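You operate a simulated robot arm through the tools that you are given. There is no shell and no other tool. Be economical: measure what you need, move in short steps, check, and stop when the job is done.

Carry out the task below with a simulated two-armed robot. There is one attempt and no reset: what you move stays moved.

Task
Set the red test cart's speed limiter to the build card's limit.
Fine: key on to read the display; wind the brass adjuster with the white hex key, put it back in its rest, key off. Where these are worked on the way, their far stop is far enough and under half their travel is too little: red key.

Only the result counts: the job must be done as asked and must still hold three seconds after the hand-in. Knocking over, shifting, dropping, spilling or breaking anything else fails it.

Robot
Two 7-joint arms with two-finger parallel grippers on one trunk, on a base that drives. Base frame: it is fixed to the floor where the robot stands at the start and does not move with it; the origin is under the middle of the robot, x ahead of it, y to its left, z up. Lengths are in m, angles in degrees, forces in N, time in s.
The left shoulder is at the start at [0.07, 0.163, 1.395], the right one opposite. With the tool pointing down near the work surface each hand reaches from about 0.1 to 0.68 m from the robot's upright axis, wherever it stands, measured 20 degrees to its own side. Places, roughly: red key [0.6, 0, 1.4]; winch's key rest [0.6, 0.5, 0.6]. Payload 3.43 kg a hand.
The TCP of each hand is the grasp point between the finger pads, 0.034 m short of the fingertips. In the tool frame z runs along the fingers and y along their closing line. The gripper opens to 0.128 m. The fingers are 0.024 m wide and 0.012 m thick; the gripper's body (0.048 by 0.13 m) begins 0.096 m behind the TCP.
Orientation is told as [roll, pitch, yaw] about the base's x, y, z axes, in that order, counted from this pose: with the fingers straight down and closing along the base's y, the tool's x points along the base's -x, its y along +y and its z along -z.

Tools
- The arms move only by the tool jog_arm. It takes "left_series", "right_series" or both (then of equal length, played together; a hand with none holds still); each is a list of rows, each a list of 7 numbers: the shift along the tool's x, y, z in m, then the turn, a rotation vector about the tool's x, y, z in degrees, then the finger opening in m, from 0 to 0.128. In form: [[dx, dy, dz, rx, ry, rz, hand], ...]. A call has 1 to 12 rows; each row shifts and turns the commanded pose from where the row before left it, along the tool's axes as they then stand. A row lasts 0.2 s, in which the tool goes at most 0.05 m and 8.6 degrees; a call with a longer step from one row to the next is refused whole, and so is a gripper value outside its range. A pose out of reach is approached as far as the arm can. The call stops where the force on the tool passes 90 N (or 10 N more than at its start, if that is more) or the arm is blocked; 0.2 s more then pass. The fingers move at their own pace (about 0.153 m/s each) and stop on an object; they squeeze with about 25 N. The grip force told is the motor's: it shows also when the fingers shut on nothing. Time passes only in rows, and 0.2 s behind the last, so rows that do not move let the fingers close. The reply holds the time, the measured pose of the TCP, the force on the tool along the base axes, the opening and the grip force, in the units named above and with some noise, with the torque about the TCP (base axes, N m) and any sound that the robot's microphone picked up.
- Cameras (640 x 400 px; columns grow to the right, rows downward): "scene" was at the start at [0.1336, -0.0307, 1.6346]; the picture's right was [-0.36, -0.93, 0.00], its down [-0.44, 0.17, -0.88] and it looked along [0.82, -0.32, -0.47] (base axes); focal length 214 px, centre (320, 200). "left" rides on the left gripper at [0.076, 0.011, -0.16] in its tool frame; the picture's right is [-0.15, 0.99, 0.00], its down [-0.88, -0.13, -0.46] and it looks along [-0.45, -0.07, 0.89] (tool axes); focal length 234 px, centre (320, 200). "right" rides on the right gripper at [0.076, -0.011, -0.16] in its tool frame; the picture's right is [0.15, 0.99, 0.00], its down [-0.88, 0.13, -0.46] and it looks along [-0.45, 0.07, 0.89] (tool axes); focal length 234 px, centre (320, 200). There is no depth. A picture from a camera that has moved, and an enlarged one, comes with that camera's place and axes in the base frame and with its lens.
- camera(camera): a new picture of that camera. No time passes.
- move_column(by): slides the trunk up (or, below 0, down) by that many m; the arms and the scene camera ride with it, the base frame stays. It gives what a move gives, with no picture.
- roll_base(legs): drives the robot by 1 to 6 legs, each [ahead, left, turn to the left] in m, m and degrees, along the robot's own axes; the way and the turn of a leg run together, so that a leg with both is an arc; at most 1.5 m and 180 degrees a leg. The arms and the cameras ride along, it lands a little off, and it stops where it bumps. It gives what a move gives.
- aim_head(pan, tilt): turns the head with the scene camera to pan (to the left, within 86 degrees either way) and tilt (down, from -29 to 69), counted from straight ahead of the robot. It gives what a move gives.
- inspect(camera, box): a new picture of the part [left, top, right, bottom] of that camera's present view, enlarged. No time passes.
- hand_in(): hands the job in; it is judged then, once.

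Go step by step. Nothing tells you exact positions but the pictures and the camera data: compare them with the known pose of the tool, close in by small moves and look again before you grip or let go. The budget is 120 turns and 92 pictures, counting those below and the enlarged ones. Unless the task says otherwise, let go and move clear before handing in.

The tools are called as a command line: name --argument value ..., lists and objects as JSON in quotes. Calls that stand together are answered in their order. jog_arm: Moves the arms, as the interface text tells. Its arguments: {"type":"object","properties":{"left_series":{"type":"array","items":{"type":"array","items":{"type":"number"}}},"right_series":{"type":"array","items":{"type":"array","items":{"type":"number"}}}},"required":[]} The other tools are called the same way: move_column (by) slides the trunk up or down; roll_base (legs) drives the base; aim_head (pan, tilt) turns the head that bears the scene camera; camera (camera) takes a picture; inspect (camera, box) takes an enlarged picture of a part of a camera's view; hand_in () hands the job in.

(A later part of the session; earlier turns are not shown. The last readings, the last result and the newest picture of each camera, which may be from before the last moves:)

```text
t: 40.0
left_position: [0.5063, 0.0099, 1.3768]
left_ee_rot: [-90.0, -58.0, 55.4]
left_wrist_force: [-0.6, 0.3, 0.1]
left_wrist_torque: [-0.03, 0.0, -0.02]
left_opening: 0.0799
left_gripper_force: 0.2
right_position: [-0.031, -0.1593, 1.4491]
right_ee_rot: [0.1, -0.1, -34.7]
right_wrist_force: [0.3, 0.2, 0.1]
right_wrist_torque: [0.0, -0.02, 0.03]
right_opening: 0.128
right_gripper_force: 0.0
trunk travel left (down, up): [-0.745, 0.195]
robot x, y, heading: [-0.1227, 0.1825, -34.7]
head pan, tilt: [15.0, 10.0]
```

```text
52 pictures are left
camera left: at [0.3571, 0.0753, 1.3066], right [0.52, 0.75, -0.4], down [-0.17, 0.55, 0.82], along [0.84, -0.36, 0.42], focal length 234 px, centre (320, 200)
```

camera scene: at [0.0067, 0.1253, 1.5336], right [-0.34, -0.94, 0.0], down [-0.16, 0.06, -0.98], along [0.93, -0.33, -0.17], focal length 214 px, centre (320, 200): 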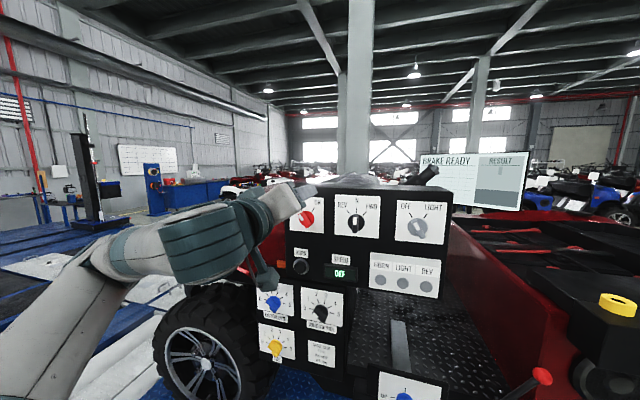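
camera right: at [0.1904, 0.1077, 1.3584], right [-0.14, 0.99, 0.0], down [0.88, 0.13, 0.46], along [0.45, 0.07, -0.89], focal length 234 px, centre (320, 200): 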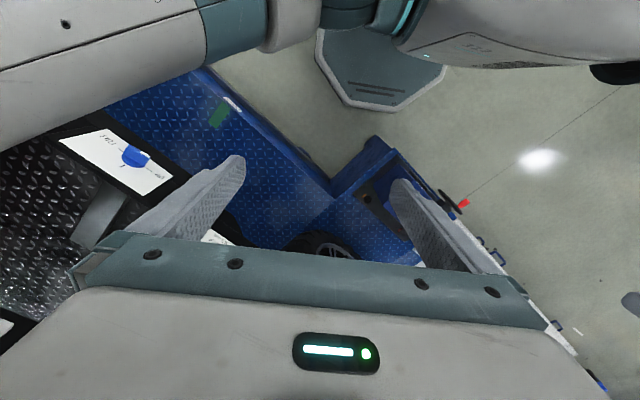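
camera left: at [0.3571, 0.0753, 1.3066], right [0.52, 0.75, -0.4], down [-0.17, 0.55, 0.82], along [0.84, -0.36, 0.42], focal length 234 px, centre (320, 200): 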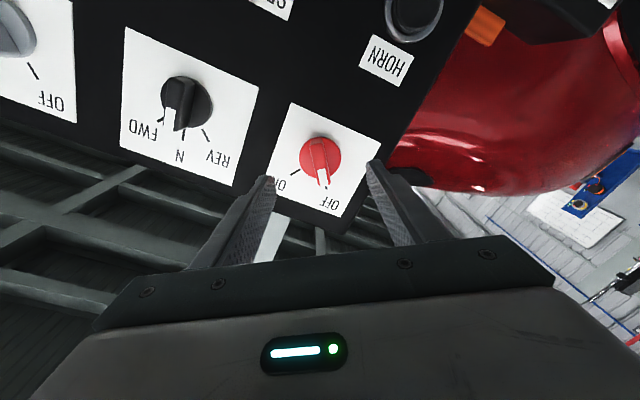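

Aligned laterally and vertically; going forward 6 cm.

jog_arm --left_series '[[0, 0, 0.02, 0, 0, 0, 0.08], [0, 0, 0.02, 0, 0, 0, 0.08], [0, 0, 0.02, 0, 0, 0, 0.08], [0, 0, 0, 0, 0, 0, 0.08]]'

camera --camera "left"

inspect --camera "scene" --box '[260, 180, 340, 250]'

```text
t: 41.0
left_position: [0.5533, -0.0228, 1.3757]
left_ee_rot: [-90.0, -58.0, 55.4]
left_wrist_force: [-9.7, 5.7, -4.0]
left_wrist_torque: [0.13, -0.15, -0.55]
left_opening: 0.0793
left_gripper_force: 0.0
right_position: [-0.034, -0.1578, 1.4505]
right_ee_rot: [0.0, -0.3, -34.6]
right_wrist_force: [-0.7, -0.4, 0.6]
right_wrist_torque: [0.01, -0.03, -0.01]
right_opening: 0.1282
right_gripper_force: 0.0
trunk travel left (down, up): [-0.745, 0.195]
robot x, y, heading: [-0.1207, 0.181, -34.5]
head pan, tilt: [15.0, 10.0]
```

```text
51 pictures are left
camera left: at [0.4051, 0.0434, 1.3067], right [0.52, 0.75, -0.4], down [-0.17, 0.55, 0.82], along [0.83, -0.36, 0.42], focal length 234 px, centre (320, 200)
```

left: 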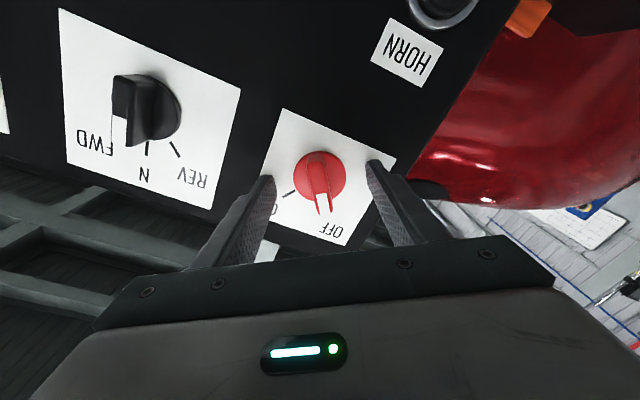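

```text
5.71 times, centred on (300, 215) of scene
camera zoom: at [0.0049, 0.1269, 1.5338], right [-0.34, -0.94, 0.0], down [-0.16, 0.06, -0.98], along [0.93, -0.33, -0.17], focal length 1226 px, centre (434, 114)
```

zoom: 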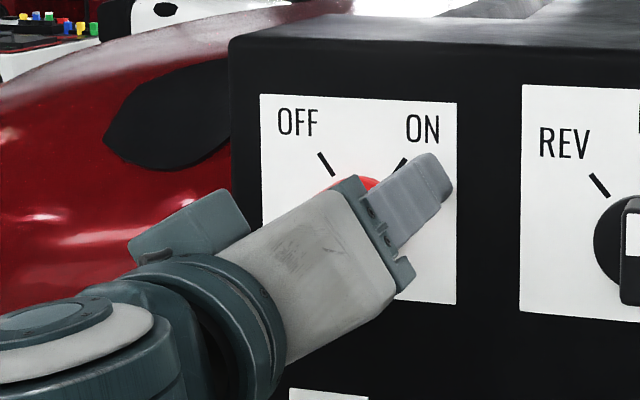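

Fingertips just touch the panel (about 11 N). I back off 5 mm and close on the bar.

jog_arm --left_series '[[0, 0, -0.006, 0, 0, 0, 0.08], [0, 0, 0, 0, 0, 0, 0.0], [0, 0, 0, 0, 0, 0, 0.0], [0, 0, 0, 0, 0, 0, 0.0], [0, 0, 0, 0, 0, 0, 0.0]]'

camera --camera "left"

```text
t: 42.2
left_position: [0.5525, -0.0211, 1.3761]
left_ee_rot: [-89.9, -58.0, 55.4]
left_wrist_force: [9.1, -6.1, 7.0]
left_wrist_torque: [-0.15, -0.24, -0.19]
left_opening: 0.0456
left_gripper_force: 44.8
right_position: [-0.0317, -0.1603, 1.4488]
right_ee_rot: [0.0, -0.1, -34.7]
right_wrist_force: [-0.4, 0.0, -0.6]
right_wrist_torque: [-0.01, 0.01, 0.0]
right_opening: 0.1281
right_gripper_force: 0.0
trunk travel left (down, up): [-0.745, 0.195]
robot x, y, heading: [-0.1175, 0.1797, -34.6]
head pan, tilt: [15.0, 10.0]
```

```text
49 pictures are left
camera left: at [0.4032, 0.0437, 1.3064], right [0.52, 0.75, -0.4], down [-0.17, 0.55, 0.82], along [0.84, -0.36, 0.42], focal length 234 px, centre (320, 200)
```

left: 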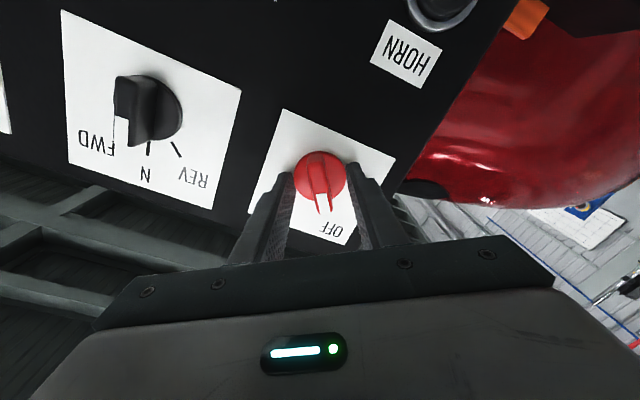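

The fingers closed on the disc (0.046); I open, retreat 14 mm and close on the bar alone.

jog_arm --left_series '[[0, 0, 0, 0, 0, 0, 0.06], [0, 0, -0.014, 0, 0, 0, 0.06], [0, 0, 0, 0, 0, 0, 0.0], [0, 0, 0, 0, 0, 0, 0.0], [0, 0, 0, 0, 0, 0, 0.0]]'

```text
t: 43.4
left_position: [0.5401, -0.0117, 1.3753]
left_ee_rot: [-89.9, -57.9, 55.3]
left_wrist_force: [-1.6, 3.1, -4.3]
left_wrist_torque: [-0.36, -0.47, -0.34]
left_opening: 0.0137
left_gripper_force: 44.9
right_position: [-0.032, -0.1585, 1.4499]
right_ee_rot: [0.0, -0.1, -34.7]
right_wrist_force: [-0.5, -0.3, -0.1]
right_wrist_torque: [-0.01, 0.0, 0.01]
right_opening: 0.1277
right_gripper_force: 0.0
trunk travel left (down, up): [-0.745, 0.195]
robot x, y, heading: [-0.12, 0.1886, -34.6]
head pan, tilt: [15.0, 10.0]
```

Gripping the 14 mm bar now. Turning clockwise (positive about tool z) toward ON.

jog_arm --left_series '[[0, 0, 0, 0, 0, 8.5, 0], [0, 0, 0, 0, 0, 8.5, 0], [0, 0, 0, 0, 0, 8.5, 0], [0, 0, 0, 0, 0, 8.5, 0], [0, 0, 0, 0, 0, 8.5, 0], [0, 0, 0, 0, 0, 8.5, 0], [0, 0, 0, 0, 0, 8.5, 0], [0, 0, 0, 0, 0, 5, 0], [0, 0, 0, 0, 0, 0, 0]]'

camera --camera "left"

camera --camera "scene"

```text
t: 45.4
left_position: [0.5404, -0.0132, 1.3749]
left_ee_rot: [89.9, -57.4, -124.6]
left_wrist_force: [-7.5, -0.3, -11.0]
left_wrist_torque: [-0.11, -0.15, -1.34]
left_opening: 0.0139
left_gripper_force: 45.1
right_position: [-0.0322, -0.1584, 1.4492]
right_ee_rot: [0.1, 0.0, -34.7]
right_wrist_force: [0.7, 0.1, 0.1]
right_wrist_torque: [0.02, -0.01, 0.0]
right_opening: 0.128
right_gripper_force: 0.0
trunk travel left (down, up): [-0.745, 0.195]
robot x, y, heading: [-0.1193, 0.1837, -34.6]
head pan, tilt: [15.0, 10.0]
```

```text
48 pictures are left
camera left: at [0.4362, 0.1189, 1.3196], right [0.43, 0.62, 0.66], down [-0.71, -0.22, 0.67], along [0.56, -0.75, 0.34], focal length 234 px, centre (320, 200)
```

left: 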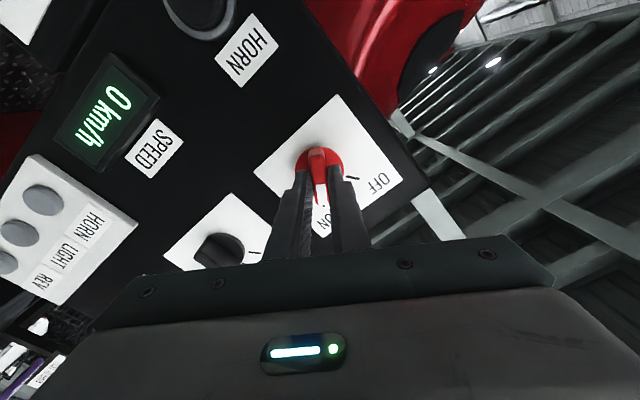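

```text
47 pictures are left
camera scene: at [0.0065, 0.1248, 1.5336], right [-0.34, -0.94, 0.0], down [-0.16, 0.06, -0.98], along [0.93, -0.33, -0.17], focal length 214 px, centre (320, 200)
```

scene: 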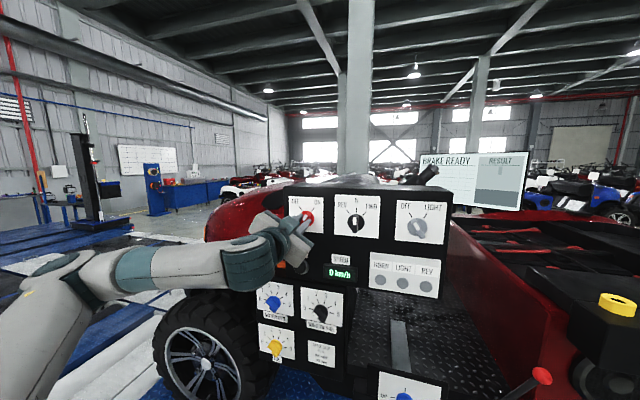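

Key is ON (speed reads 0 km/h). I release, retreat and bring the left hand back to tool-down.

jog_arm --left_series '[[0, 0, 0, 0, 0, 0, 0.05], [0, 0, -0.03, 0, 0, 0, 0.05], [0, 0, -0.05, 0, 0, 0, 0.08], [0, 0, 0, 0, 0, -8.3, 0.08], [0, 0, 0, 0, 0, -8.3, 0.08], [0, 0, 0, 0, 0, -8.3, 0.08], [0, 0, 0, 0, 0, -8, 0.08]]'

jog_arm --left_series '[[0, 0, 0, 0, 8.5, 0, 0.08], [0, 0, 0, 0, 8.5, 0, 0.08], [0, 0, 0, 0, 8.5, 0, 0.08], [0, 0, 0, 0, 8.5, 0, 0.08], [0, 0, 0, 0, 8.5, 0, 0.08], [0, 0, 0, 0, 8.5, 0, 0.08], [0, 0, 0, 0, 8.5, 0, 0.08], [0, 0, 0, 0, 8.5, 0, 0.08], [0, 0, 0, 0, 8.5, 0, 0.08], [0, 0, 0, 0, 8.5, 0, 0.08]]'

inspect --camera "scene" --box '[260, 180, 380, 290]'

```text
t: 47.0
left_position: [0.4892, 0.021, 1.3845]
left_ee_rot: [-85.9, -89.4, 51.5]
left_wrist_force: [0.2, -0.6, 0.7]
left_wrist_torque: [0.01, -0.02, -0.01]
left_opening: 0.08
left_gripper_force: 0.1
left hand out of reach, approached as far as the arm can: row 3
right_position: [-0.0311, -0.1582, 1.449]
right_ee_rot: [0.2, 0.0, -34.8]
right_wrist_force: [-0.5, 0.4, -0.3]
right_wrist_torque: [0.06, 0.0, 0.01]
right_opening: 0.128
right_gripper_force: 0.0
trunk travel left (down, up): [-0.745, 0.195]
robot x, y, heading: [-0.119, 0.1849, -34.5]
head pan, tilt: [15.0, 10.0]
```

```text
t: 49.2
left_position: [0.4879, 0.0208, 1.3839]
left_ee_rot: [-0.4, -4.8, -34.6]
left_wrist_force: [-0.4, 0.1, 0.0]
left_wrist_torque: [-0.01, -0.02, 0.0]
left_opening: 0.0801
left_gripper_force: 0.1
right_position: [-0.0332, -0.1597, 1.4492]
right_ee_rot: [0.1, -0.2, -34.7]
right_wrist_force: [0.5, -0.5, -0.7]
right_wrist_torque: [0.01, 0.0, 0.01]
right_opening: 0.1281
right_gripper_force: 0.0
trunk travel left (down, up): [-0.745, 0.195]
robot x, y, heading: [-0.1163, 0.183, -34.4]
head pan, tilt: [15.0, 10.0]
```

```text
3.64 times, centred on (320, 235) of scene
camera zoom: at [0.0067, 0.1241, 1.5335], right [-0.34, -0.94, 0.0], down [-0.16, 0.06, -0.98], along [0.93, -0.33, -0.17], focal length 780 px, centre (320, 73)
```

zoom: 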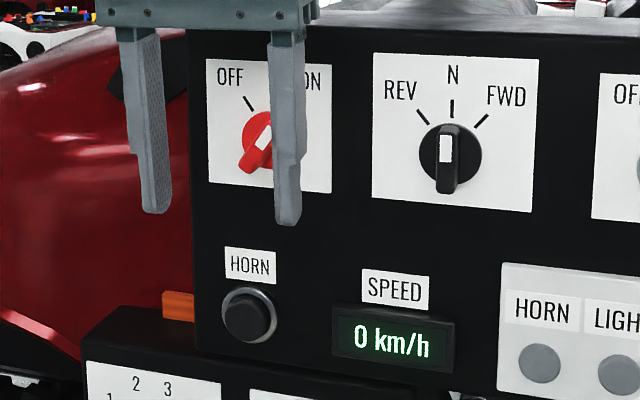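

Key on confirmed. Now drive toward the winch: back 0.18 m, left 0.45 m, level the hand, then lower the trunk and look.

roll_base --legs '[[-0.18, 0, 0], [0, 0.45, 0]]'

jog_arm --left_series '[[0, 0, 0, 0, 4.8, 0, 0.08], [0, 0, 0, 0, 0, 0, 0.08]]'

move_column --by -0.38

aim_head --pan 15 --tilt 42

camera --camera "left"

camera --camera "scene"

```text
t: 53.0
left_position: [0.5967, 0.4964, 1.3853]
left_ee_rot: [-0.3, -5.0, -34.4]
left_wrist_force: [-0.2, 0.4, -0.4]
left_wrist_torque: [0.03, -0.04, 0.02]
left_opening: 0.0802
left_gripper_force: 0.1
right_position: [0.0784, 0.3125, 1.4498]
right_ee_rot: [0.2, -0.1, -34.4]
right_wrist_force: [-0.4, -0.3, -1.2]
right_wrist_torque: [0.04, 0.01, -0.02]
right_opening: 0.1279
right_gripper_force: 0.0
trunk travel left (down, up): [-0.745, 0.195]
robot x, y, heading: [-0.0138, 0.6522, -34.1]
head pan, tilt: [15.0, 10.0]
```

```text
t: 53.6
left_position: [0.5964, 0.4962, 1.3855]
left_ee_rot: [-0.4, -0.2, -34.4]
left_wrist_force: [-0.1, -0.5, 0.8]
left_wrist_torque: [0.03, -0.05, -0.01]
left_opening: 0.0799
left_gripper_force: 0.1
right_position: [0.0772, 0.3144, 1.449]
right_ee_rot: [0.1, -0.1, -34.3]
right_wrist_force: [-0.4, 0.3, -0.6]
right_wrist_torque: [-0.03, 0.01, 0.01]
right_opening: 0.1283
right_gripper_force: 0.1
trunk travel left (down, up): [-0.745, 0.195]
robot x, y, heading: [-0.0122, 0.6554, -34.6]
head pan, tilt: [15.0, 10.0]
```

```text
t: 57.2
left_position: [0.5962, 0.4973, 1.0039]
left_ee_rot: [-0.5, -0.2, -34.4]
left_wrist_force: [0.3, -0.6, 0.1]
left_wrist_torque: [0.0, 0.0, 0.01]
left_opening: 0.0798
left_gripper_force: 0.1
right_position: [0.0769, 0.3145, 1.0702]
right_ee_rot: [0.2, -0.1, -34.4]
right_wrist_force: [-0.4, -0.5, 0.5]
right_wrist_torque: [0.02, -0.03, -0.02]
right_opening: 0.1279
right_gripper_force: 0.0
trunk travel left (down, up): [-0.365, 0.575]
robot x, y, heading: [-0.0098, 0.653, -34.3]
head pan, tilt: [15.0, 10.0]
```

```text
t: 58.2
left_position: [0.5964, 0.4971, 1.0047]
left_ee_rot: [-0.4, -0.2, -34.4]
left_wrist_force: [-0.4, -0.6, 0.1]
left_wrist_torque: [-0.02, -0.02, 0.0]
left_opening: 0.08
left_gripper_force: 0.2
right_position: [0.0784, 0.3151, 1.0697]
right_ee_rot: [0.1, 0.0, -34.3]
right_wrist_force: [0.0, -1.0, 0.3]
right_wrist_torque: [-0.02, 0.01, 0.01]
right_opening: 0.128
right_gripper_force: 0.0
trunk travel left (down, up): [-0.365, 0.575]
robot x, y, heading: [-0.0137, 0.6595, -34.1]
head pan, tilt: [15.0, 42.0]
```

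```text
45 pictures are left
camera left: at [0.5403, 0.5501, 1.1647], right [0.68, 0.73, -0.01], down [0.65, -0.6, 0.46], along [0.33, -0.32, -0.89], focal length 234 px, centre (320, 200)
```

left: 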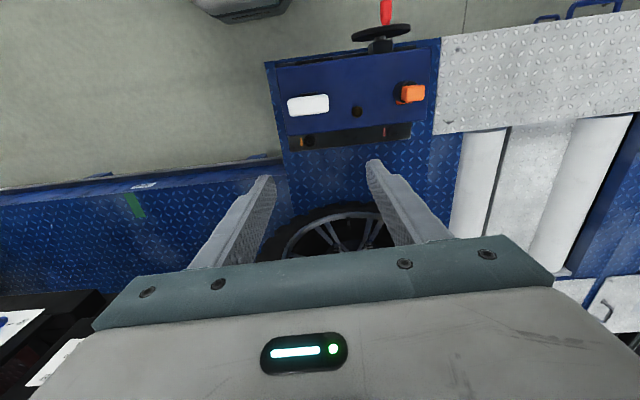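

```text
44 pictures are left
camera scene: at [0.1064, 0.6017, 1.1031], right [-0.33, -0.94, 0.0], down [-0.63, 0.22, -0.74], along [0.7, -0.25, -0.67], focal length 214 px, centre (320, 200)
```

scene: 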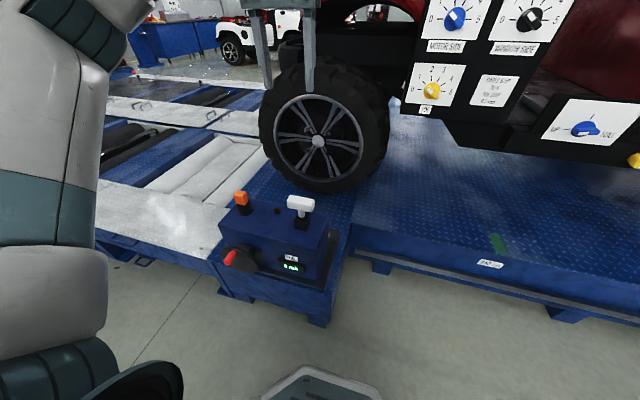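

Hex key handle is at about (0.554, 0.499, 0.68), its length (≈86 mm) along my tool's y. I go over it wide open and descend to 0.80 for a check.

jog_arm --left_series '[[0.018, -0.011, 0, 0, 0, 0, 0.128], [0.018, -0.011, 0, 0, 0, 0, 0.128], [0, 0, 0.04, 0, 0, 0, 0.128], [0, 0, 0.04, 0, 0, 0, 0.128], [0, 0, 0.04, 0, 0, 0, 0.128], [0, 0, 0.04, 0, 0, 0, 0.128], [0, 0, 0.04, 0, 0, 0, 0.128], [0, 0, 0, 0, 0, 0, 0.128]]'

camera --camera "left"

inspect --camera "scene" --box '[220, 130, 380, 270]'

```text
t: 60.0
left_position: [0.5536, 0.4953, 0.8051]
left_ee_rot: [-0.4, -0.2, -34.5]
left_wrist_force: [-0.4, -0.3, 0.1]
left_wrist_torque: [0.0, 0.0, 0.01]
left_opening: 0.1279
left_gripper_force: 0.1
right_position: [0.0778, 0.314, 1.0698]
right_ee_rot: [0.0, -0.1, -34.4]
right_wrist_force: [0.9, 0.7, -0.4]
right_wrist_torque: [-0.01, 0.02, 0.02]
right_opening: 0.128
right_gripper_force: 0.0
trunk travel left (down, up): [-0.365, 0.575]
robot x, y, heading: [-0.0119, 0.6557, -34.2]
head pan, tilt: [15.0, 42.0]
```

```text
43 pictures are left
camera left: at [0.4975, 0.5495, 0.9658], right [0.68, 0.73, -0.01], down [0.65, -0.6, 0.46], along [0.33, -0.32, -0.89], focal length 234 px, centre (320, 200)
```

left: 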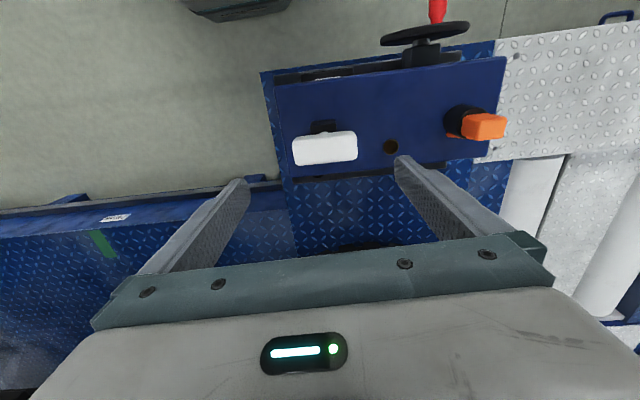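

```text
2.86 times, centred on (300, 200) of scene
camera zoom: at [0.106, 0.6017, 1.1031], right [-0.33, -0.94, 0.0], down [-0.63, 0.22, -0.74], along [0.7, -0.25, -0.67], focal length 613 px, centre (377, 200)
```

zoom: 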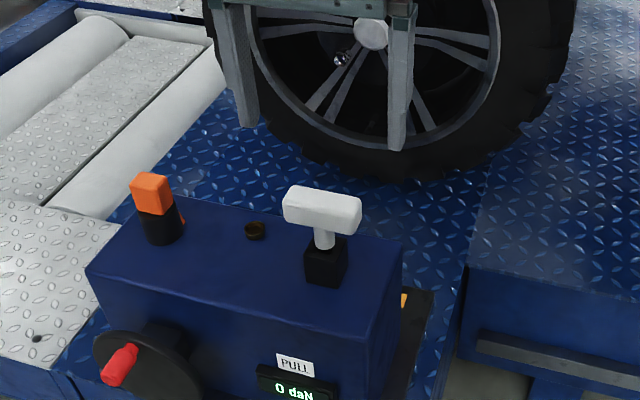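

Only a 5 mm correction in y is needed. Descending to z≈0.675 around the handle.

jog_arm --left_series '[[0, 0.005, 0.03, 0, 0, 0, 0.128], [0, 0, 0.035, 0, 0, 0, 0.128], [0, 0, 0.035, 0, 0, 0, 0.128], [0, 0, 0.03, 0, 0, 0, 0.128], [0, 0, 0, 0, 0, 0, 0.128]]'

camera --camera "left"

inspect --camera "scene" --box '[220, 130, 380, 270]'

```text
t: 61.2
left_position: [0.5583, 0.4996, 0.6762]
left_ee_rot: [-0.5, -0.3, -34.4]
left_wrist_force: [-0.1, 1.1, 0.2]
left_wrist_torque: [0.0, -0.01, -0.02]
left_opening: 0.1279
left_gripper_force: 0.0
right_position: [0.0783, 0.3141, 1.0706]
right_ee_rot: [0.2, -0.1, -34.4]
right_wrist_force: [0.6, -0.1, 0.2]
right_wrist_torque: [-0.01, -0.01, 0.0]
right_opening: 0.1279
right_gripper_force: 0.0
trunk travel left (down, up): [-0.365, 0.575]
robot x, y, heading: [-0.0115, 0.6543, -34.2]
head pan, tilt: [15.0, 42.0]
```

```text
41 pictures are left
camera left: at [0.502, 0.5526, 0.8357], right [0.68, 0.73, -0.01], down [0.65, -0.6, 0.46], along [0.33, -0.32, -0.89], focal length 234 px, centre (320, 200)
```

left: 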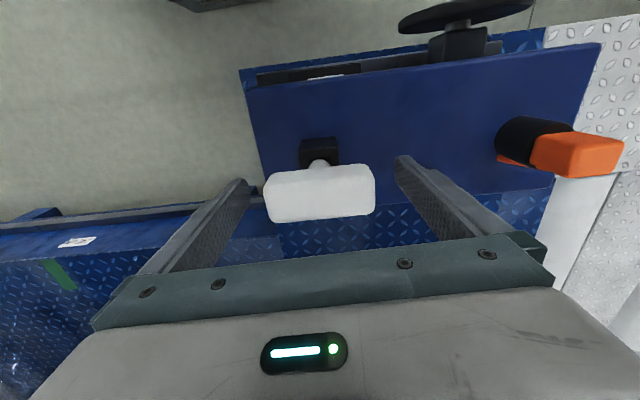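

```text
2.86 times, centred on (300, 200) of scene
camera zoom: at [0.1062, 0.6017, 1.103], right [-0.33, -0.94, 0.0], down [-0.63, 0.22, -0.74], along [0.7, -0.25, -0.67], focal length 613 px, centre (377, 200)
```

zoom: 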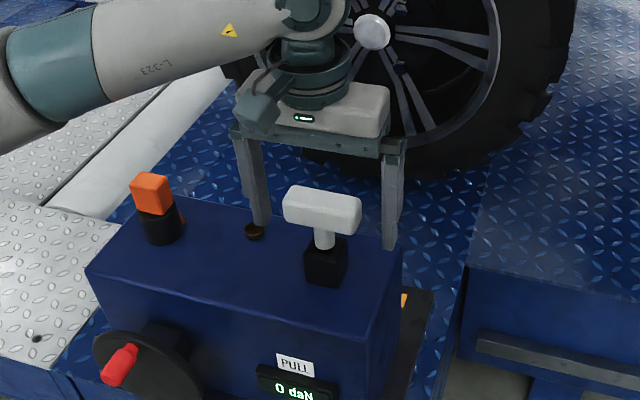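

TCP is centred on the handle. Closing lengthwise on it.

jog_arm --left_series '[[0, 0, 0.003, 0, 0, 0, 0.128], [0, 0, 0, 0, 0, 0, 0.0], [0, 0, 0, 0, 0, 0, 0.0], [0, 0, 0, 0, 0, 0, 0.0]]'

camera --camera "left"

```text
t: 62.2
left_position: [0.5583, 0.4995, 0.6723]
left_ee_rot: [-0.4, -0.2, -34.4]
left_wrist_force: [0.3, -1.0, 0.7]
left_wrist_torque: [-0.04, -0.07, -0.01]
left_opening: 0.0783
left_gripper_force: 24.8
right_position: [0.0781, 0.3151, 1.0702]
right_ee_rot: [0.1, -0.1, -34.4]
right_wrist_force: [0.4, -1.0, 0.2]
right_wrist_torque: [0.02, 0.0, -0.01]
right_opening: 0.1279
right_gripper_force: 0.0
trunk travel left (down, up): [-0.365, 0.575]
robot x, y, heading: [-0.013, 0.6516, -34.2]
head pan, tilt: [15.0, 42.0]
```

```text
39 pictures are left
camera left: at [0.5022, 0.5526, 0.8324], right [0.68, 0.73, -0.01], down [0.65, -0.6, 0.46], along [0.33, -0.32, -0.89], focal length 234 px, centre (320, 200)
```

left: 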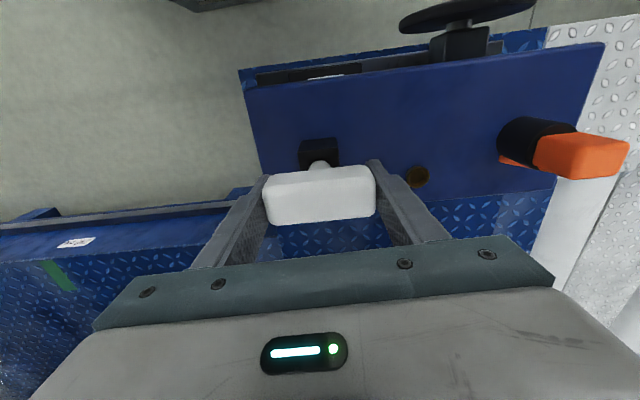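

Handle gripped (78 mm). Recording the rest pose: TCP (0.558, 0.4995, 0.672), yaw −34.4. Lifting straight up 0.15 m.

jog_arm --left_series '[[0, 0, -0.015, 0, 0, 0, 0], [0, 0, -0.02, 0, 0, 0, 0], [0, 0, -0.025, 0, 0, 0, 0], [0, 0, -0.03, 0, 0, 0, 0], [0, 0, -0.03, 0, 0, 0, 0], [0, 0, -0.03, 0, 0, 0, 0]]'

inspect --camera "scene" --box '[220, 130, 380, 270]'

camera --camera "left"

```text
t: 63.6
left_position: [0.5571, 0.503, 0.8216]
left_ee_rot: [-0.4, -0.2, -34.4]
left_wrist_force: [-0.6, -0.8, -1.5]
left_wrist_torque: [0.01, 0.0, 0.03]
left_opening: 0.0782
left_gripper_force: 24.9
right_position: [0.0777, 0.3151, 1.0699]
right_ee_rot: [0.2, -0.1, -34.4]
right_wrist_force: [0.2, -0.4, 0.2]
right_wrist_torque: [0.0, 0.04, -0.01]
right_opening: 0.128
right_gripper_force: 0.1
trunk travel left (down, up): [-0.365, 0.575]
robot x, y, heading: [-0.0134, 0.6582, -34.3]
head pan, tilt: [15.0, 42.0]
```

```text
2.86 times, centred on (300, 200) of scene
camera zoom: at [0.1059, 0.6016, 1.103], right [-0.33, -0.94, 0.0], down [-0.63, 0.22, -0.74], along [0.7, -0.25, -0.67], focal length 613 px, centre (377, 200)
```

zoom: 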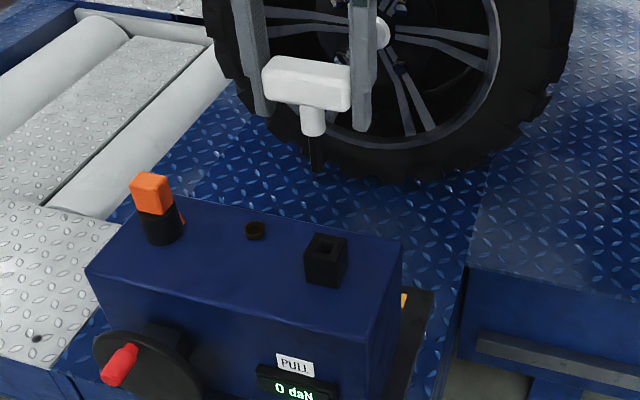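

```text
37 pictures are left
camera left: at [0.5003, 0.5548, 0.9815], right [0.68, 0.73, -0.01], down [0.65, -0.6, 0.46], along [0.33, -0.32, -0.89], focal length 234 px, centre (320, 200)
```

left: 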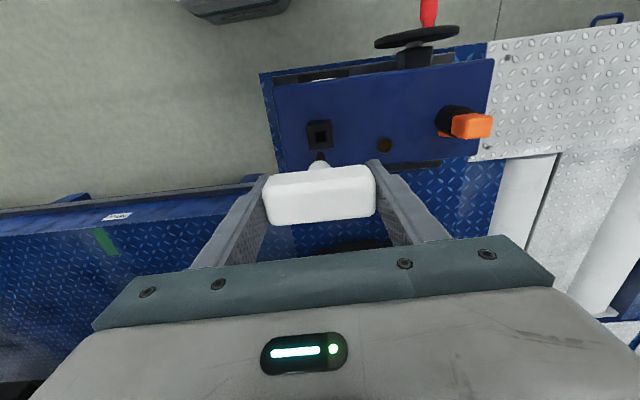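

The key is out cleanly (bit tip ≈0.10 m below TCP). Raising the trunk, then driving along the cart to the rear ledge where the brass adjuster is (~(-0.07, -0.96, 1.23)).

move_column --by 0.38

move_column --by 0.19

roll_base --legs '[[0, -1.3, 0], [0.25, 0, 0]]'

aim_head --pan -10 --tilt 40

camera --camera "scene"

```text
t: 67.3
left_position: [0.5572, 0.502, 1.2004]
left_ee_rot: [-0.3, -0.2, -34.4]
left_wrist_force: [0.7, -0.5, -2.5]
left_wrist_torque: [0.01, 0.0, 0.02]
left_opening: 0.0784
left_gripper_force: 25.1
right_position: [0.078, 0.3143, 1.4499]
right_ee_rot: [0.1, -0.2, -34.4]
right_wrist_force: [0.0, 0.6, 0.1]
right_wrist_torque: [-0.02, 0.0, -0.01]
right_opening: 0.1281
right_gripper_force: 0.1
trunk travel left (down, up): [-0.745, 0.195]
robot x, y, heading: [-0.0134, 0.6571, -34.7]
head pan, tilt: [15.0, 42.0]
```

```text
t: 69.4
left_position: [0.5567, 0.5015, 1.3907]
left_ee_rot: [-0.4, -0.2, -34.5]
left_wrist_force: [0.3, 0.1, -3.2]
left_wrist_torque: [0.0, 0.01, -0.02]
left_opening: 0.0782
left_gripper_force: 24.8
right_position: [0.0781, 0.314, 1.6397]
right_ee_rot: [0.1, 0.0, -34.4]
right_wrist_force: [-0.3, 0.5, -1.4]
right_wrist_torque: [-0.01, 0.05, -0.01]
right_opening: 0.128
right_gripper_force: 0.1
trunk travel left (down, up): [-0.935, 0.005]
robot x, y, heading: [-0.0151, 0.6506, -34.3]
head pan, tilt: [15.0, 42.0]
```

```text
t: 77.3
left_position: [0.0385, -0.7052, 1.3906]
left_ee_rot: [-0.4, -0.2, -34.1]
left_wrist_force: [0.0, -0.1, -2.8]
left_wrist_torque: [-0.05, -0.03, -0.01]
left_opening: 0.0776
left_gripper_force: 25.0
right_position: [-0.4413, -0.8943, 1.6403]
right_ee_rot: [0.1, -0.1, -34.1]
right_wrist_force: [-0.3, -0.5, 0.4]
right_wrist_torque: [0.0, -0.04, 0.03]
right_opening: 0.1284
right_gripper_force: 0.0
trunk travel left (down, up): [-0.935, 0.005]
robot x, y, heading: [-0.5334, -0.5542, -34.0]
head pan, tilt: [15.0, 42.0]
```

```text
t: 78.2
left_position: [0.0394, -0.7069, 1.3907]
left_ee_rot: [-0.4, -0.2, -34.0]
left_wrist_force: [0.7, 0.5, -1.9]
left_wrist_torque: [-0.01, -0.02, -0.02]
left_opening: 0.0777
left_gripper_force: 25.2
right_position: [-0.4393, -0.8954, 1.6407]
right_ee_rot: [0.0, -0.1, -34.1]
right_wrist_force: [-0.1, -0.2, 0.4]
right_wrist_torque: [-0.01, 0.01, -0.02]
right_opening: 0.128
right_gripper_force: 0.1
trunk travel left (down, up): [-0.935, 0.005]
robot x, y, heading: [-0.5358, -0.556, -34.2]
head pan, tilt: [-10.0, 40.0]
```

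```text
36 pictures are left
camera scene: at [-0.4299, -0.6397, 1.6758], right [-0.69, -0.72, 0.0], down [-0.46, 0.45, -0.77], along [0.55, -0.53, -0.64], focal length 214 px, centre (320, 200)
```

scene: 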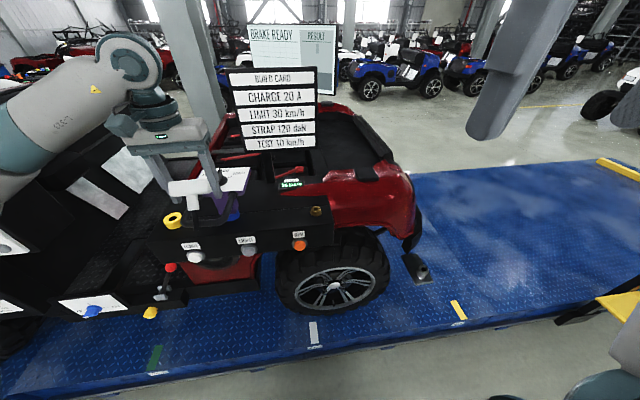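

Refined adjuster position ≈(-0.058, -0.98, 1.21). To avoid the charger post on the ledge I back off, slide right 0.28 m, return, and check with both cameras.

roll_base --legs '[[-0.15, 0, 0], [0, -0.28, 0], [0.15, 0, 0]]'

aim_head --pan 15 --tilt 40

camera --camera "scene"

camera --camera "left"

```text
t: 82.1
left_position: [-0.121, -0.9338, 1.3924]
left_ee_rot: [-0.5, -0.3, -33.8]
left_wrist_force: [0.0, -0.3, -1.5]
left_wrist_torque: [-0.06, -0.03, -0.02]
left_opening: 0.0776
left_gripper_force: 25.5
right_position: [-0.5996, -1.125, 1.6398]
right_ee_rot: [0.1, -0.3, -33.8]
right_wrist_force: [-0.2, 1.3, 0.2]
right_wrist_torque: [-0.03, -0.03, -0.01]
right_opening: 0.1281
right_gripper_force: 0.1
trunk travel left (down, up): [-0.935, 0.005]
robot x, y, heading: [-0.687, -0.7874, -33.6]
head pan, tilt: [-10.0, 40.0]
```

```text
t: 83.0
left_position: [-0.1165, -0.9372, 1.3915]
left_ee_rot: [-0.5, -0.2, -33.8]
left_wrist_force: [-0.4, 0.6, -2.4]
left_wrist_torque: [0.0, 0.0, -0.01]
left_opening: 0.0776
left_gripper_force: 24.7
right_position: [-0.5932, -1.1276, 1.64]
right_ee_rot: [0.0, -0.1, -33.9]
right_wrist_force: [0.4, -0.6, 0.6]
right_wrist_torque: [-0.02, 0.02, -0.01]
right_opening: 0.1279
right_gripper_force: 0.1
trunk travel left (down, up): [-0.935, 0.005]
robot x, y, heading: [-0.6904, -0.7885, -33.9]
head pan, tilt: [15.0, 40.0]
```

```text
35 pictures are left
camera scene: at [-0.5667, -0.8411, 1.6757], right [-0.32, -0.95, 0.0], down [-0.61, 0.21, -0.77], along [0.72, -0.25, -0.64], focal length 214 px, centre (320, 200)
```

scene: 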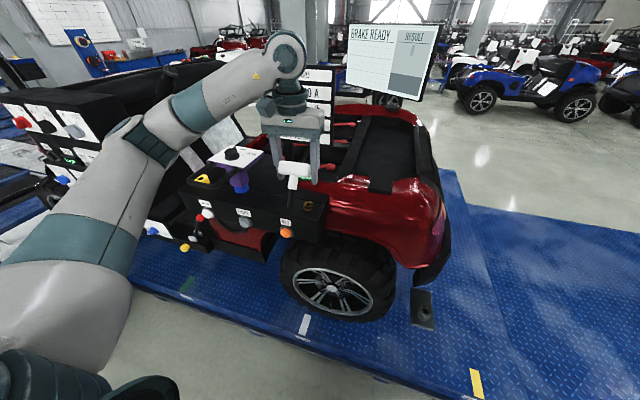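

```text
34 pictures are left
camera left: at [-0.1732, -0.8839, 1.5501], right [0.67, 0.74, -0.01], down [0.66, -0.59, 0.46], along [0.34, -0.31, -0.89], focal length 234 px, centre (320, 200)
```

left: 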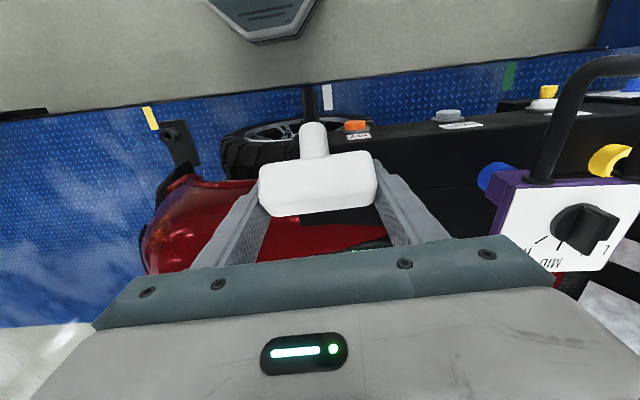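

During driving the key swung about the finger axis: the bit now tilts ≈44° toward me. I'll pitch the hand −44° so the key stands vertical, seat it in the socket, then re-grip upright. Pitching now.

jog_arm --left_series '[[0, 0, 0, 0, -7.3, 0, 0], [0, 0, 0, 0, -7.3, 0, 0], [0, 0, 0, 0, -7.3, 0, 0], [0, 0, 0, 0, -7.3, 0, 0], [0, 0, 0, 0, -7.3, 0, 0], [0, 0, 0, 0, -7.3, 0, 0], [0, 0, 0, 0, 0, 0, 0]]'

camera --camera "left"

inspect --camera "scene" --box '[230, 90, 370, 250]'

```text
t: 84.6
left_position: [-0.1184, -0.9354, 1.3906]
left_ee_rot: [-0.6, -44.1, -33.5]
left_wrist_force: [-0.5, -0.3, -2.1]
left_wrist_torque: [-0.02, -0.02, 0.0]
left_opening: 0.0777
left_gripper_force: 25.2
right_position: [-0.5956, -1.1262, 1.6392]
right_ee_rot: [0.1, -0.1, -33.8]
right_wrist_force: [0.1, -0.7, 0.3]
right_wrist_torque: [0.01, 0.0, 0.01]
right_opening: 0.1276
right_gripper_force: 0.1
trunk travel left (down, up): [-0.935, 0.005]
robot x, y, heading: [-0.6897, -0.7854, -33.6]
head pan, tilt: [15.0, 40.0]
```

```text
33 pictures are left
camera left: at [-0.2495, -0.8343, 1.4528], right [0.64, 0.76, 0.09], down [0.19, -0.28, 0.94], along [0.75, -0.58, -0.33], focal length 234 px, centre (320, 200)
```

left: 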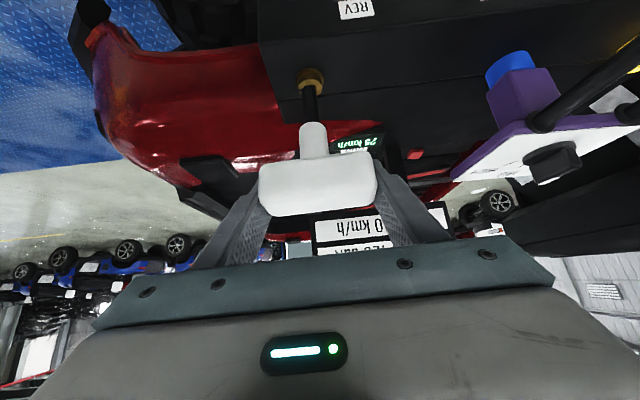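

```text
2.50 times, centred on (300, 170) of scene
camera zoom: at [-0.5685, -0.8404, 1.6759], right [-0.32, -0.95, 0.0], down [-0.61, 0.21, -0.77], along [0.72, -0.25, -0.64], focal length 536 px, centre (370, 275)
```

zoom: 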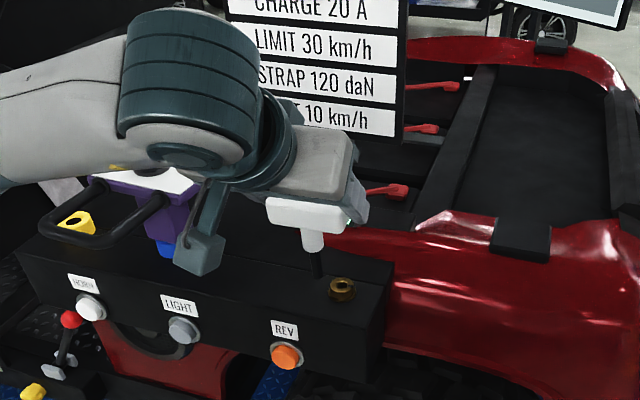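

Key is vertical now and the adjuster sits ≈8 cm ahead; the limit display reads ~75 km/h. Advancing 7.5 cm and down 4 cm, then checking.

jog_arm --left_series '[[-0.0087, 0, 0.027, 0, 0, 0, 0], [-0.0087, 0, 0.027, 0, 0, 0, 0], [-0.0087, 0, 0.027, 0, 0, 0, 0], [0, 0, 0, 0, 0, 0, 0]]'

inspect --camera "left" --box '[240, 40, 400, 180]'

inspect --camera "scene" --box '[280, 140, 350, 220]'

```text
t: 85.6
left_position: [-0.0556, -0.9792, 1.3488]
left_ee_rot: [-0.7, -44.0, -33.4]
left_wrist_force: [-0.4, 0.2, -2.1]
left_wrist_torque: [-0.02, -0.05, 0.01]
left_opening: 0.0777
left_gripper_force: 25.0
right_position: [-0.596, -1.1263, 1.6393]
right_ee_rot: [0.1, -0.1, -33.7]
right_wrist_force: [1.0, 0.0, 0.4]
right_wrist_torque: [-0.02, -0.01, -0.03]
right_opening: 0.1279
right_gripper_force: 0.1
trunk travel left (down, up): [-0.935, 0.005]
robot x, y, heading: [-0.6885, -0.7844, -33.8]
head pan, tilt: [15.0, 40.0]
```

```text
2.86 times, centred on (320, 110) of left
camera zoom: at [-0.1875, -0.8777, 1.4119], right [0.64, 0.76, 0.09], down [0.19, -0.28, 0.94], along [0.75, -0.58, -0.33], focal length 669 px, centre (320, 457)
```

zoom: 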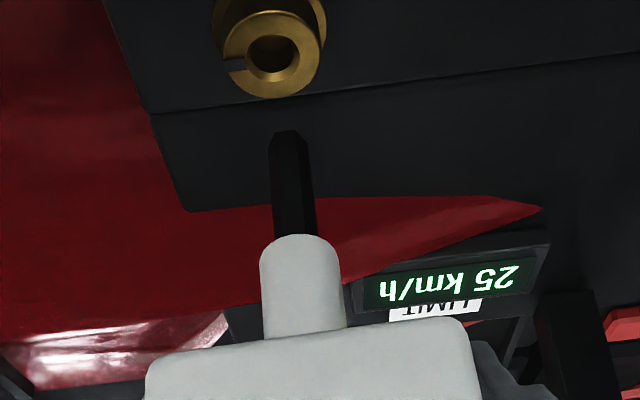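

```text
5.00 times, centred on (315, 180) of scene
camera zoom: at [-0.5685, -0.84, 1.6759], right [-0.32, -0.95, 0.0], down [-0.61, 0.21, -0.77], along [0.72, -0.25, -0.64], focal length 1072 px, centre (345, 300)
```

zoom: 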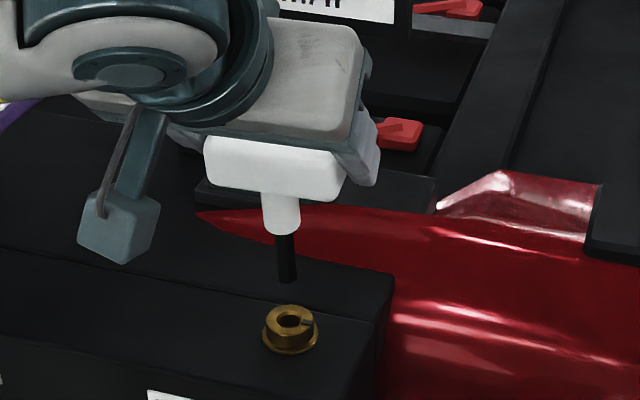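

The LIMIT display reads 25 km/h. Triangulated: socket top (-0.059, -0.979, 1.217), bit tip (-0.053, -0.980, 1.244). Correcting 6 mm back / 3 mm right and lowering 32 mm.

jog_arm --left_series '[[0.0043, -0.003, -0.0042, 0, 0, 0, 0], [0.00695, 0, 0.00719, 0, 0, 0, 0], [0.00695, 0, 0.00719, 0, 0, 0, 0], [0.0042, 0, 0.0043, 0, 0, 0, 0], [0.0042, 0, 0.0043, 0, 0, 0, 0], [0, 0, 0, 0, 0, 0, 0]]'

inspect --camera "left" --box '[240, 40, 400, 180]'

inspect --camera "scene" --box '[280, 150, 350, 230]'

```text
t: 87.0
left_position: [-0.0613, -0.9768, 1.3181]
left_ee_rot: [-0.5, -44.1, -33.4]
left_wrist_force: [-0.3, -0.4, -2.2]
left_wrist_torque: [0.01, -0.01, 0.0]
left_opening: 0.0778
left_gripper_force: 24.6
right_position: [-0.596, -1.1269, 1.6402]
right_ee_rot: [0.2, -0.2, -33.9]
right_wrist_force: [-0.6, 0.0, 0.2]
right_wrist_torque: [-0.04, 0.01, -0.03]
right_opening: 0.1283
right_gripper_force: 0.1
trunk travel left (down, up): [-0.935, 0.005]
robot x, y, heading: [-0.69, -0.7851, -34.0]
head pan, tilt: [15.0, 40.0]
```

```text
2.86 times, centred on (320, 110) of left
camera zoom: at [-0.1937, -0.8748, 1.3813], right [0.64, 0.76, 0.09], down [0.19, -0.28, 0.94], along [0.74, -0.58, -0.33], focal length 669 px, centre (320, 457)
```

zoom: 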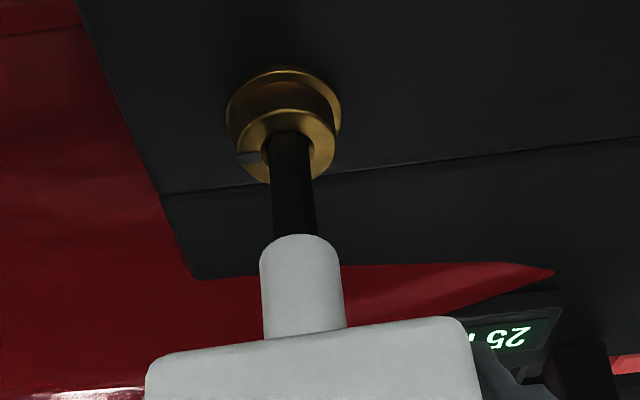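

```text
5.00 times, centred on (315, 190) of scene
camera zoom: at [-0.5683, -0.84, 1.6759], right [-0.32, -0.95, 0.0], down [-0.61, 0.21, -0.77], along [0.72, -0.25, -0.64], focal length 1072 px, centre (345, 250)
```

zoom: 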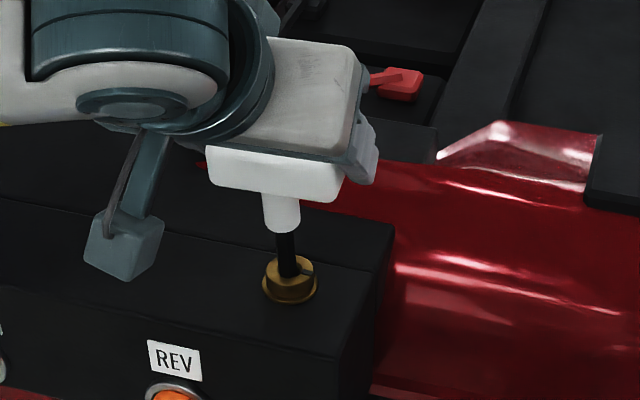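

The bit has entered the ring without force. Lowering another 10 mm.

jog_arm --left_series '[[0.0035, 0, 0.0036, 0, 0, 0, 0], [0.0035, 0, 0.0036, 0, 0, 0, 0], [0, 0, 0, 0, 0, 0, 0]]'

```text
t: 87.8
left_position: [-0.0617, -0.9785, 1.3092]
left_ee_rot: [-0.5, -44.1, -33.4]
left_wrist_force: [8.2, -5.4, 2.5]
left_wrist_torque: [-0.48, -0.75, -0.06]
left_opening: 0.0777
left_gripper_force: 25.0
right_position: [-0.5937, -1.1287, 1.6383]
right_ee_rot: [0.1, -0.1, -33.9]
right_wrist_force: [-0.6, -0.2, -0.1]
right_wrist_torque: [-0.02, 0.0, 0.0]
right_opening: 0.1279
right_gripper_force: 0.1
trunk travel left (down, up): [-0.935, 0.005]
robot x, y, heading: [-0.6923, -0.7856, -33.6]
head pan, tilt: [15.0, 40.0]
```

A ~10 N forward lateral push says the bit is slightly too near me; shift forward 3 mm and lower further.

jog_arm --left_series '[[-0.0022, 0, 0.0021, 0, 0, 0, 0], [0.0028, 0, 0.0029, 0, 0, 0, 0], [0.0028, 0, 0.0029, 0, 0, 0, 0], [0, 0, 0, 0, 0, 0, 0]]'

inspect --camera "left" --box '[240, 40, 400, 180]'

```text
t: 88.8
left_position: [-0.0621, -0.9774, 1.3087]
left_ee_rot: [-0.7, -44.8, -33.1]
left_wrist_force: [4.1, 2.1, 44.3]
left_wrist_torque: [0.27, -0.1, -0.01]
left_opening: 0.0777
left_gripper_force: 25.0
right_position: [-0.5998, -1.126, 1.6409]
right_ee_rot: [0.1, -0.3, -33.8]
right_wrist_force: [0.8, -0.2, 0.3]
right_wrist_torque: [0.02, 0.0, -0.04]
right_opening: 0.1282
right_gripper_force: 0.0
trunk travel left (down, up): [-0.935, 0.005]
robot x, y, heading: [-0.6905, -0.7894, -33.8]
head pan, tilt: [15.0, 40.0]
```

```text
2.86 times, centred on (320, 110) of left
camera zoom: at [-0.1944, -0.8754, 1.3688], right [0.64, 0.77, 0.09], down [0.18, -0.27, 0.94], along [0.75, -0.58, -0.31], focal length 669 px, centre (320, 457)
```

zoom: 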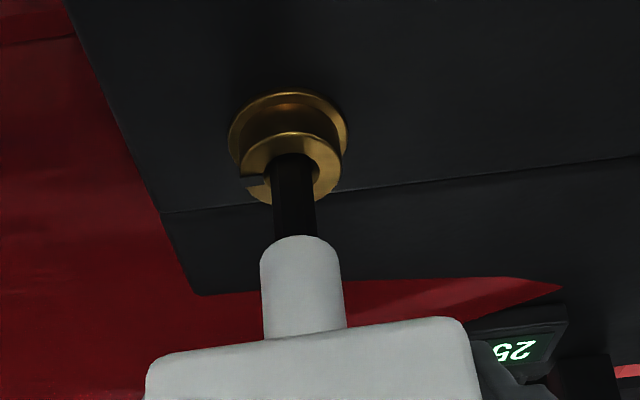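

Now vertical force 44 N: bottomed at about 13 mm deep. I ease up 2 mm and try a 20° turn to see whether it engages and which way the display goes.

jog_arm --left_series '[[-0.0021, 0, -0.0022, 0, 0, 0, 0], [0, 0, 0, 4.6, 0, 4.8, 0], [0, 0, 0, 4.6, 0, 4.8, 0], [0, 0, 0, 4.6, 0, 4.8, 0], [0, 0, 0, 0, 0, 0, 0]]'

inspect --camera "left" --box '[220, 40, 440, 200]'

```text
t: 90.0
left_position: [-0.0643, -0.9778, 1.3077]
left_ee_rot: [-0.2, -44.4, -53.6]
left_wrist_force: [1.3, -0.4, 34.3]
left_wrist_torque: [0.13, 0.03, 0.0]
left_opening: 0.0779
left_gripper_force: 24.6
right_position: [-0.6012, -1.1257, 1.6411]
right_ee_rot: [0.0, -0.3, -33.9]
right_wrist_force: [-0.5, 0.1, 0.4]
right_wrist_torque: [-0.02, -0.01, 0.0]
right_opening: 0.1279
right_gripper_force: 0.1
trunk travel left (down, up): [-0.935, 0.005]
robot x, y, heading: [-0.6894, -0.786, -33.7]
head pan, tilt: [15.0, 40.0]
```

```text
2.50 times, centred on (330, 120) of left
camera zoom: at [-0.1523, -0.8379, 1.3692], right [0.86, 0.5, 0.1], down [0.08, -0.32, 0.94], along [0.5, -0.8, -0.32], focal length 585 px, centre (295, 400)
```

zoom: 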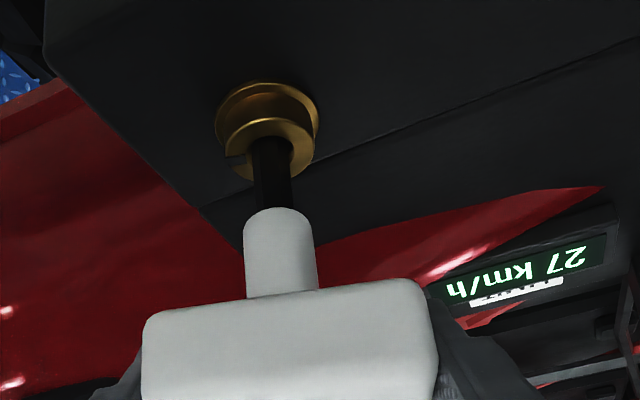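

It engages: display went 25→27 with 20° clockwise (~10° per km/h). Turning another 24°.

jog_arm --left_series '[[0, 0, 0, 4.2, 0, 4.3, 0], [0, 0, 0, 4.2, 0, 4.3, 0], [0, 0, 0, 4.2, 0, 4.3, 0], [0, 0, 0, 4.2, 0, 4.3, 0], [0, 0, 0, 0, 0, 0, 0]]'

inspect --camera "left" --box '[220, 40, 440, 200]'

```text
t: 91.2
left_position: [-0.0635, -0.9795, 1.3077]
left_ee_rot: [-0.2, -44.5, -77.8]
left_wrist_force: [-3.8, -2.3, 32.3]
left_wrist_torque: [-0.03, 0.37, 0.01]
left_opening: 0.0778
left_gripper_force: 25.1
right_position: [-0.6013, -1.1255, 1.6405]
right_ee_rot: [0.2, -0.3, -33.9]
right_wrist_force: [0.1, 0.0, -0.1]
right_wrist_torque: [-0.02, 0.0, 0.0]
right_opening: 0.1279
right_gripper_force: 0.0
trunk travel left (down, up): [-0.935, 0.005]
robot x, y, heading: [-0.6908, -0.7871, -33.9]
head pan, tilt: [15.0, 40.0]
```

```text
2.50 times, centred on (330, 120) of left
camera zoom: at [-0.0885, -0.8142, 1.3692], right [0.99, 0.11, 0.1], down [-0.06, -0.33, 0.94], along [0.13, -0.94, -0.32], focal length 585 px, centre (295, 400)
```

zoom: 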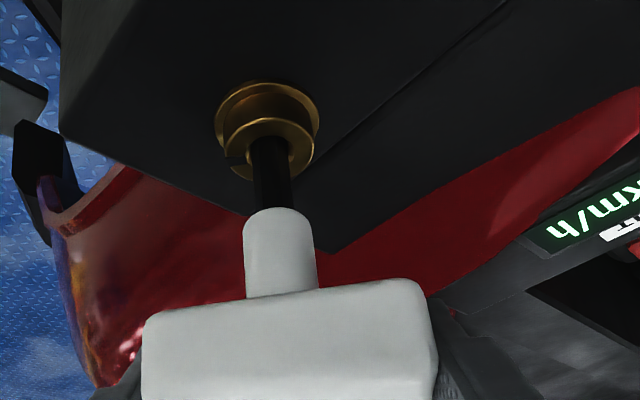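

The display is at the edge of the crop; looking at it.

inspect --camera "left" --box '[390, 70, 530, 170]'

```text
4.00 times, centred on (460, 120) of left
camera zoom: at [-0.0885, -0.8142, 1.3692], right [0.99, 0.11, 0.1], down [-0.06, -0.33, 0.94], along [0.13, -0.94, -0.32], focal length 937 px, centre (-240, 520)
```

zoom: 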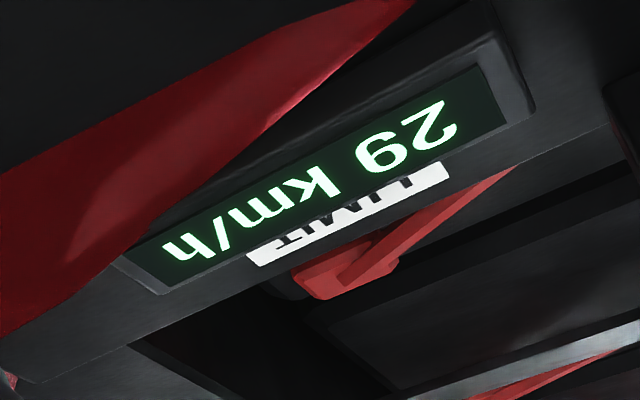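

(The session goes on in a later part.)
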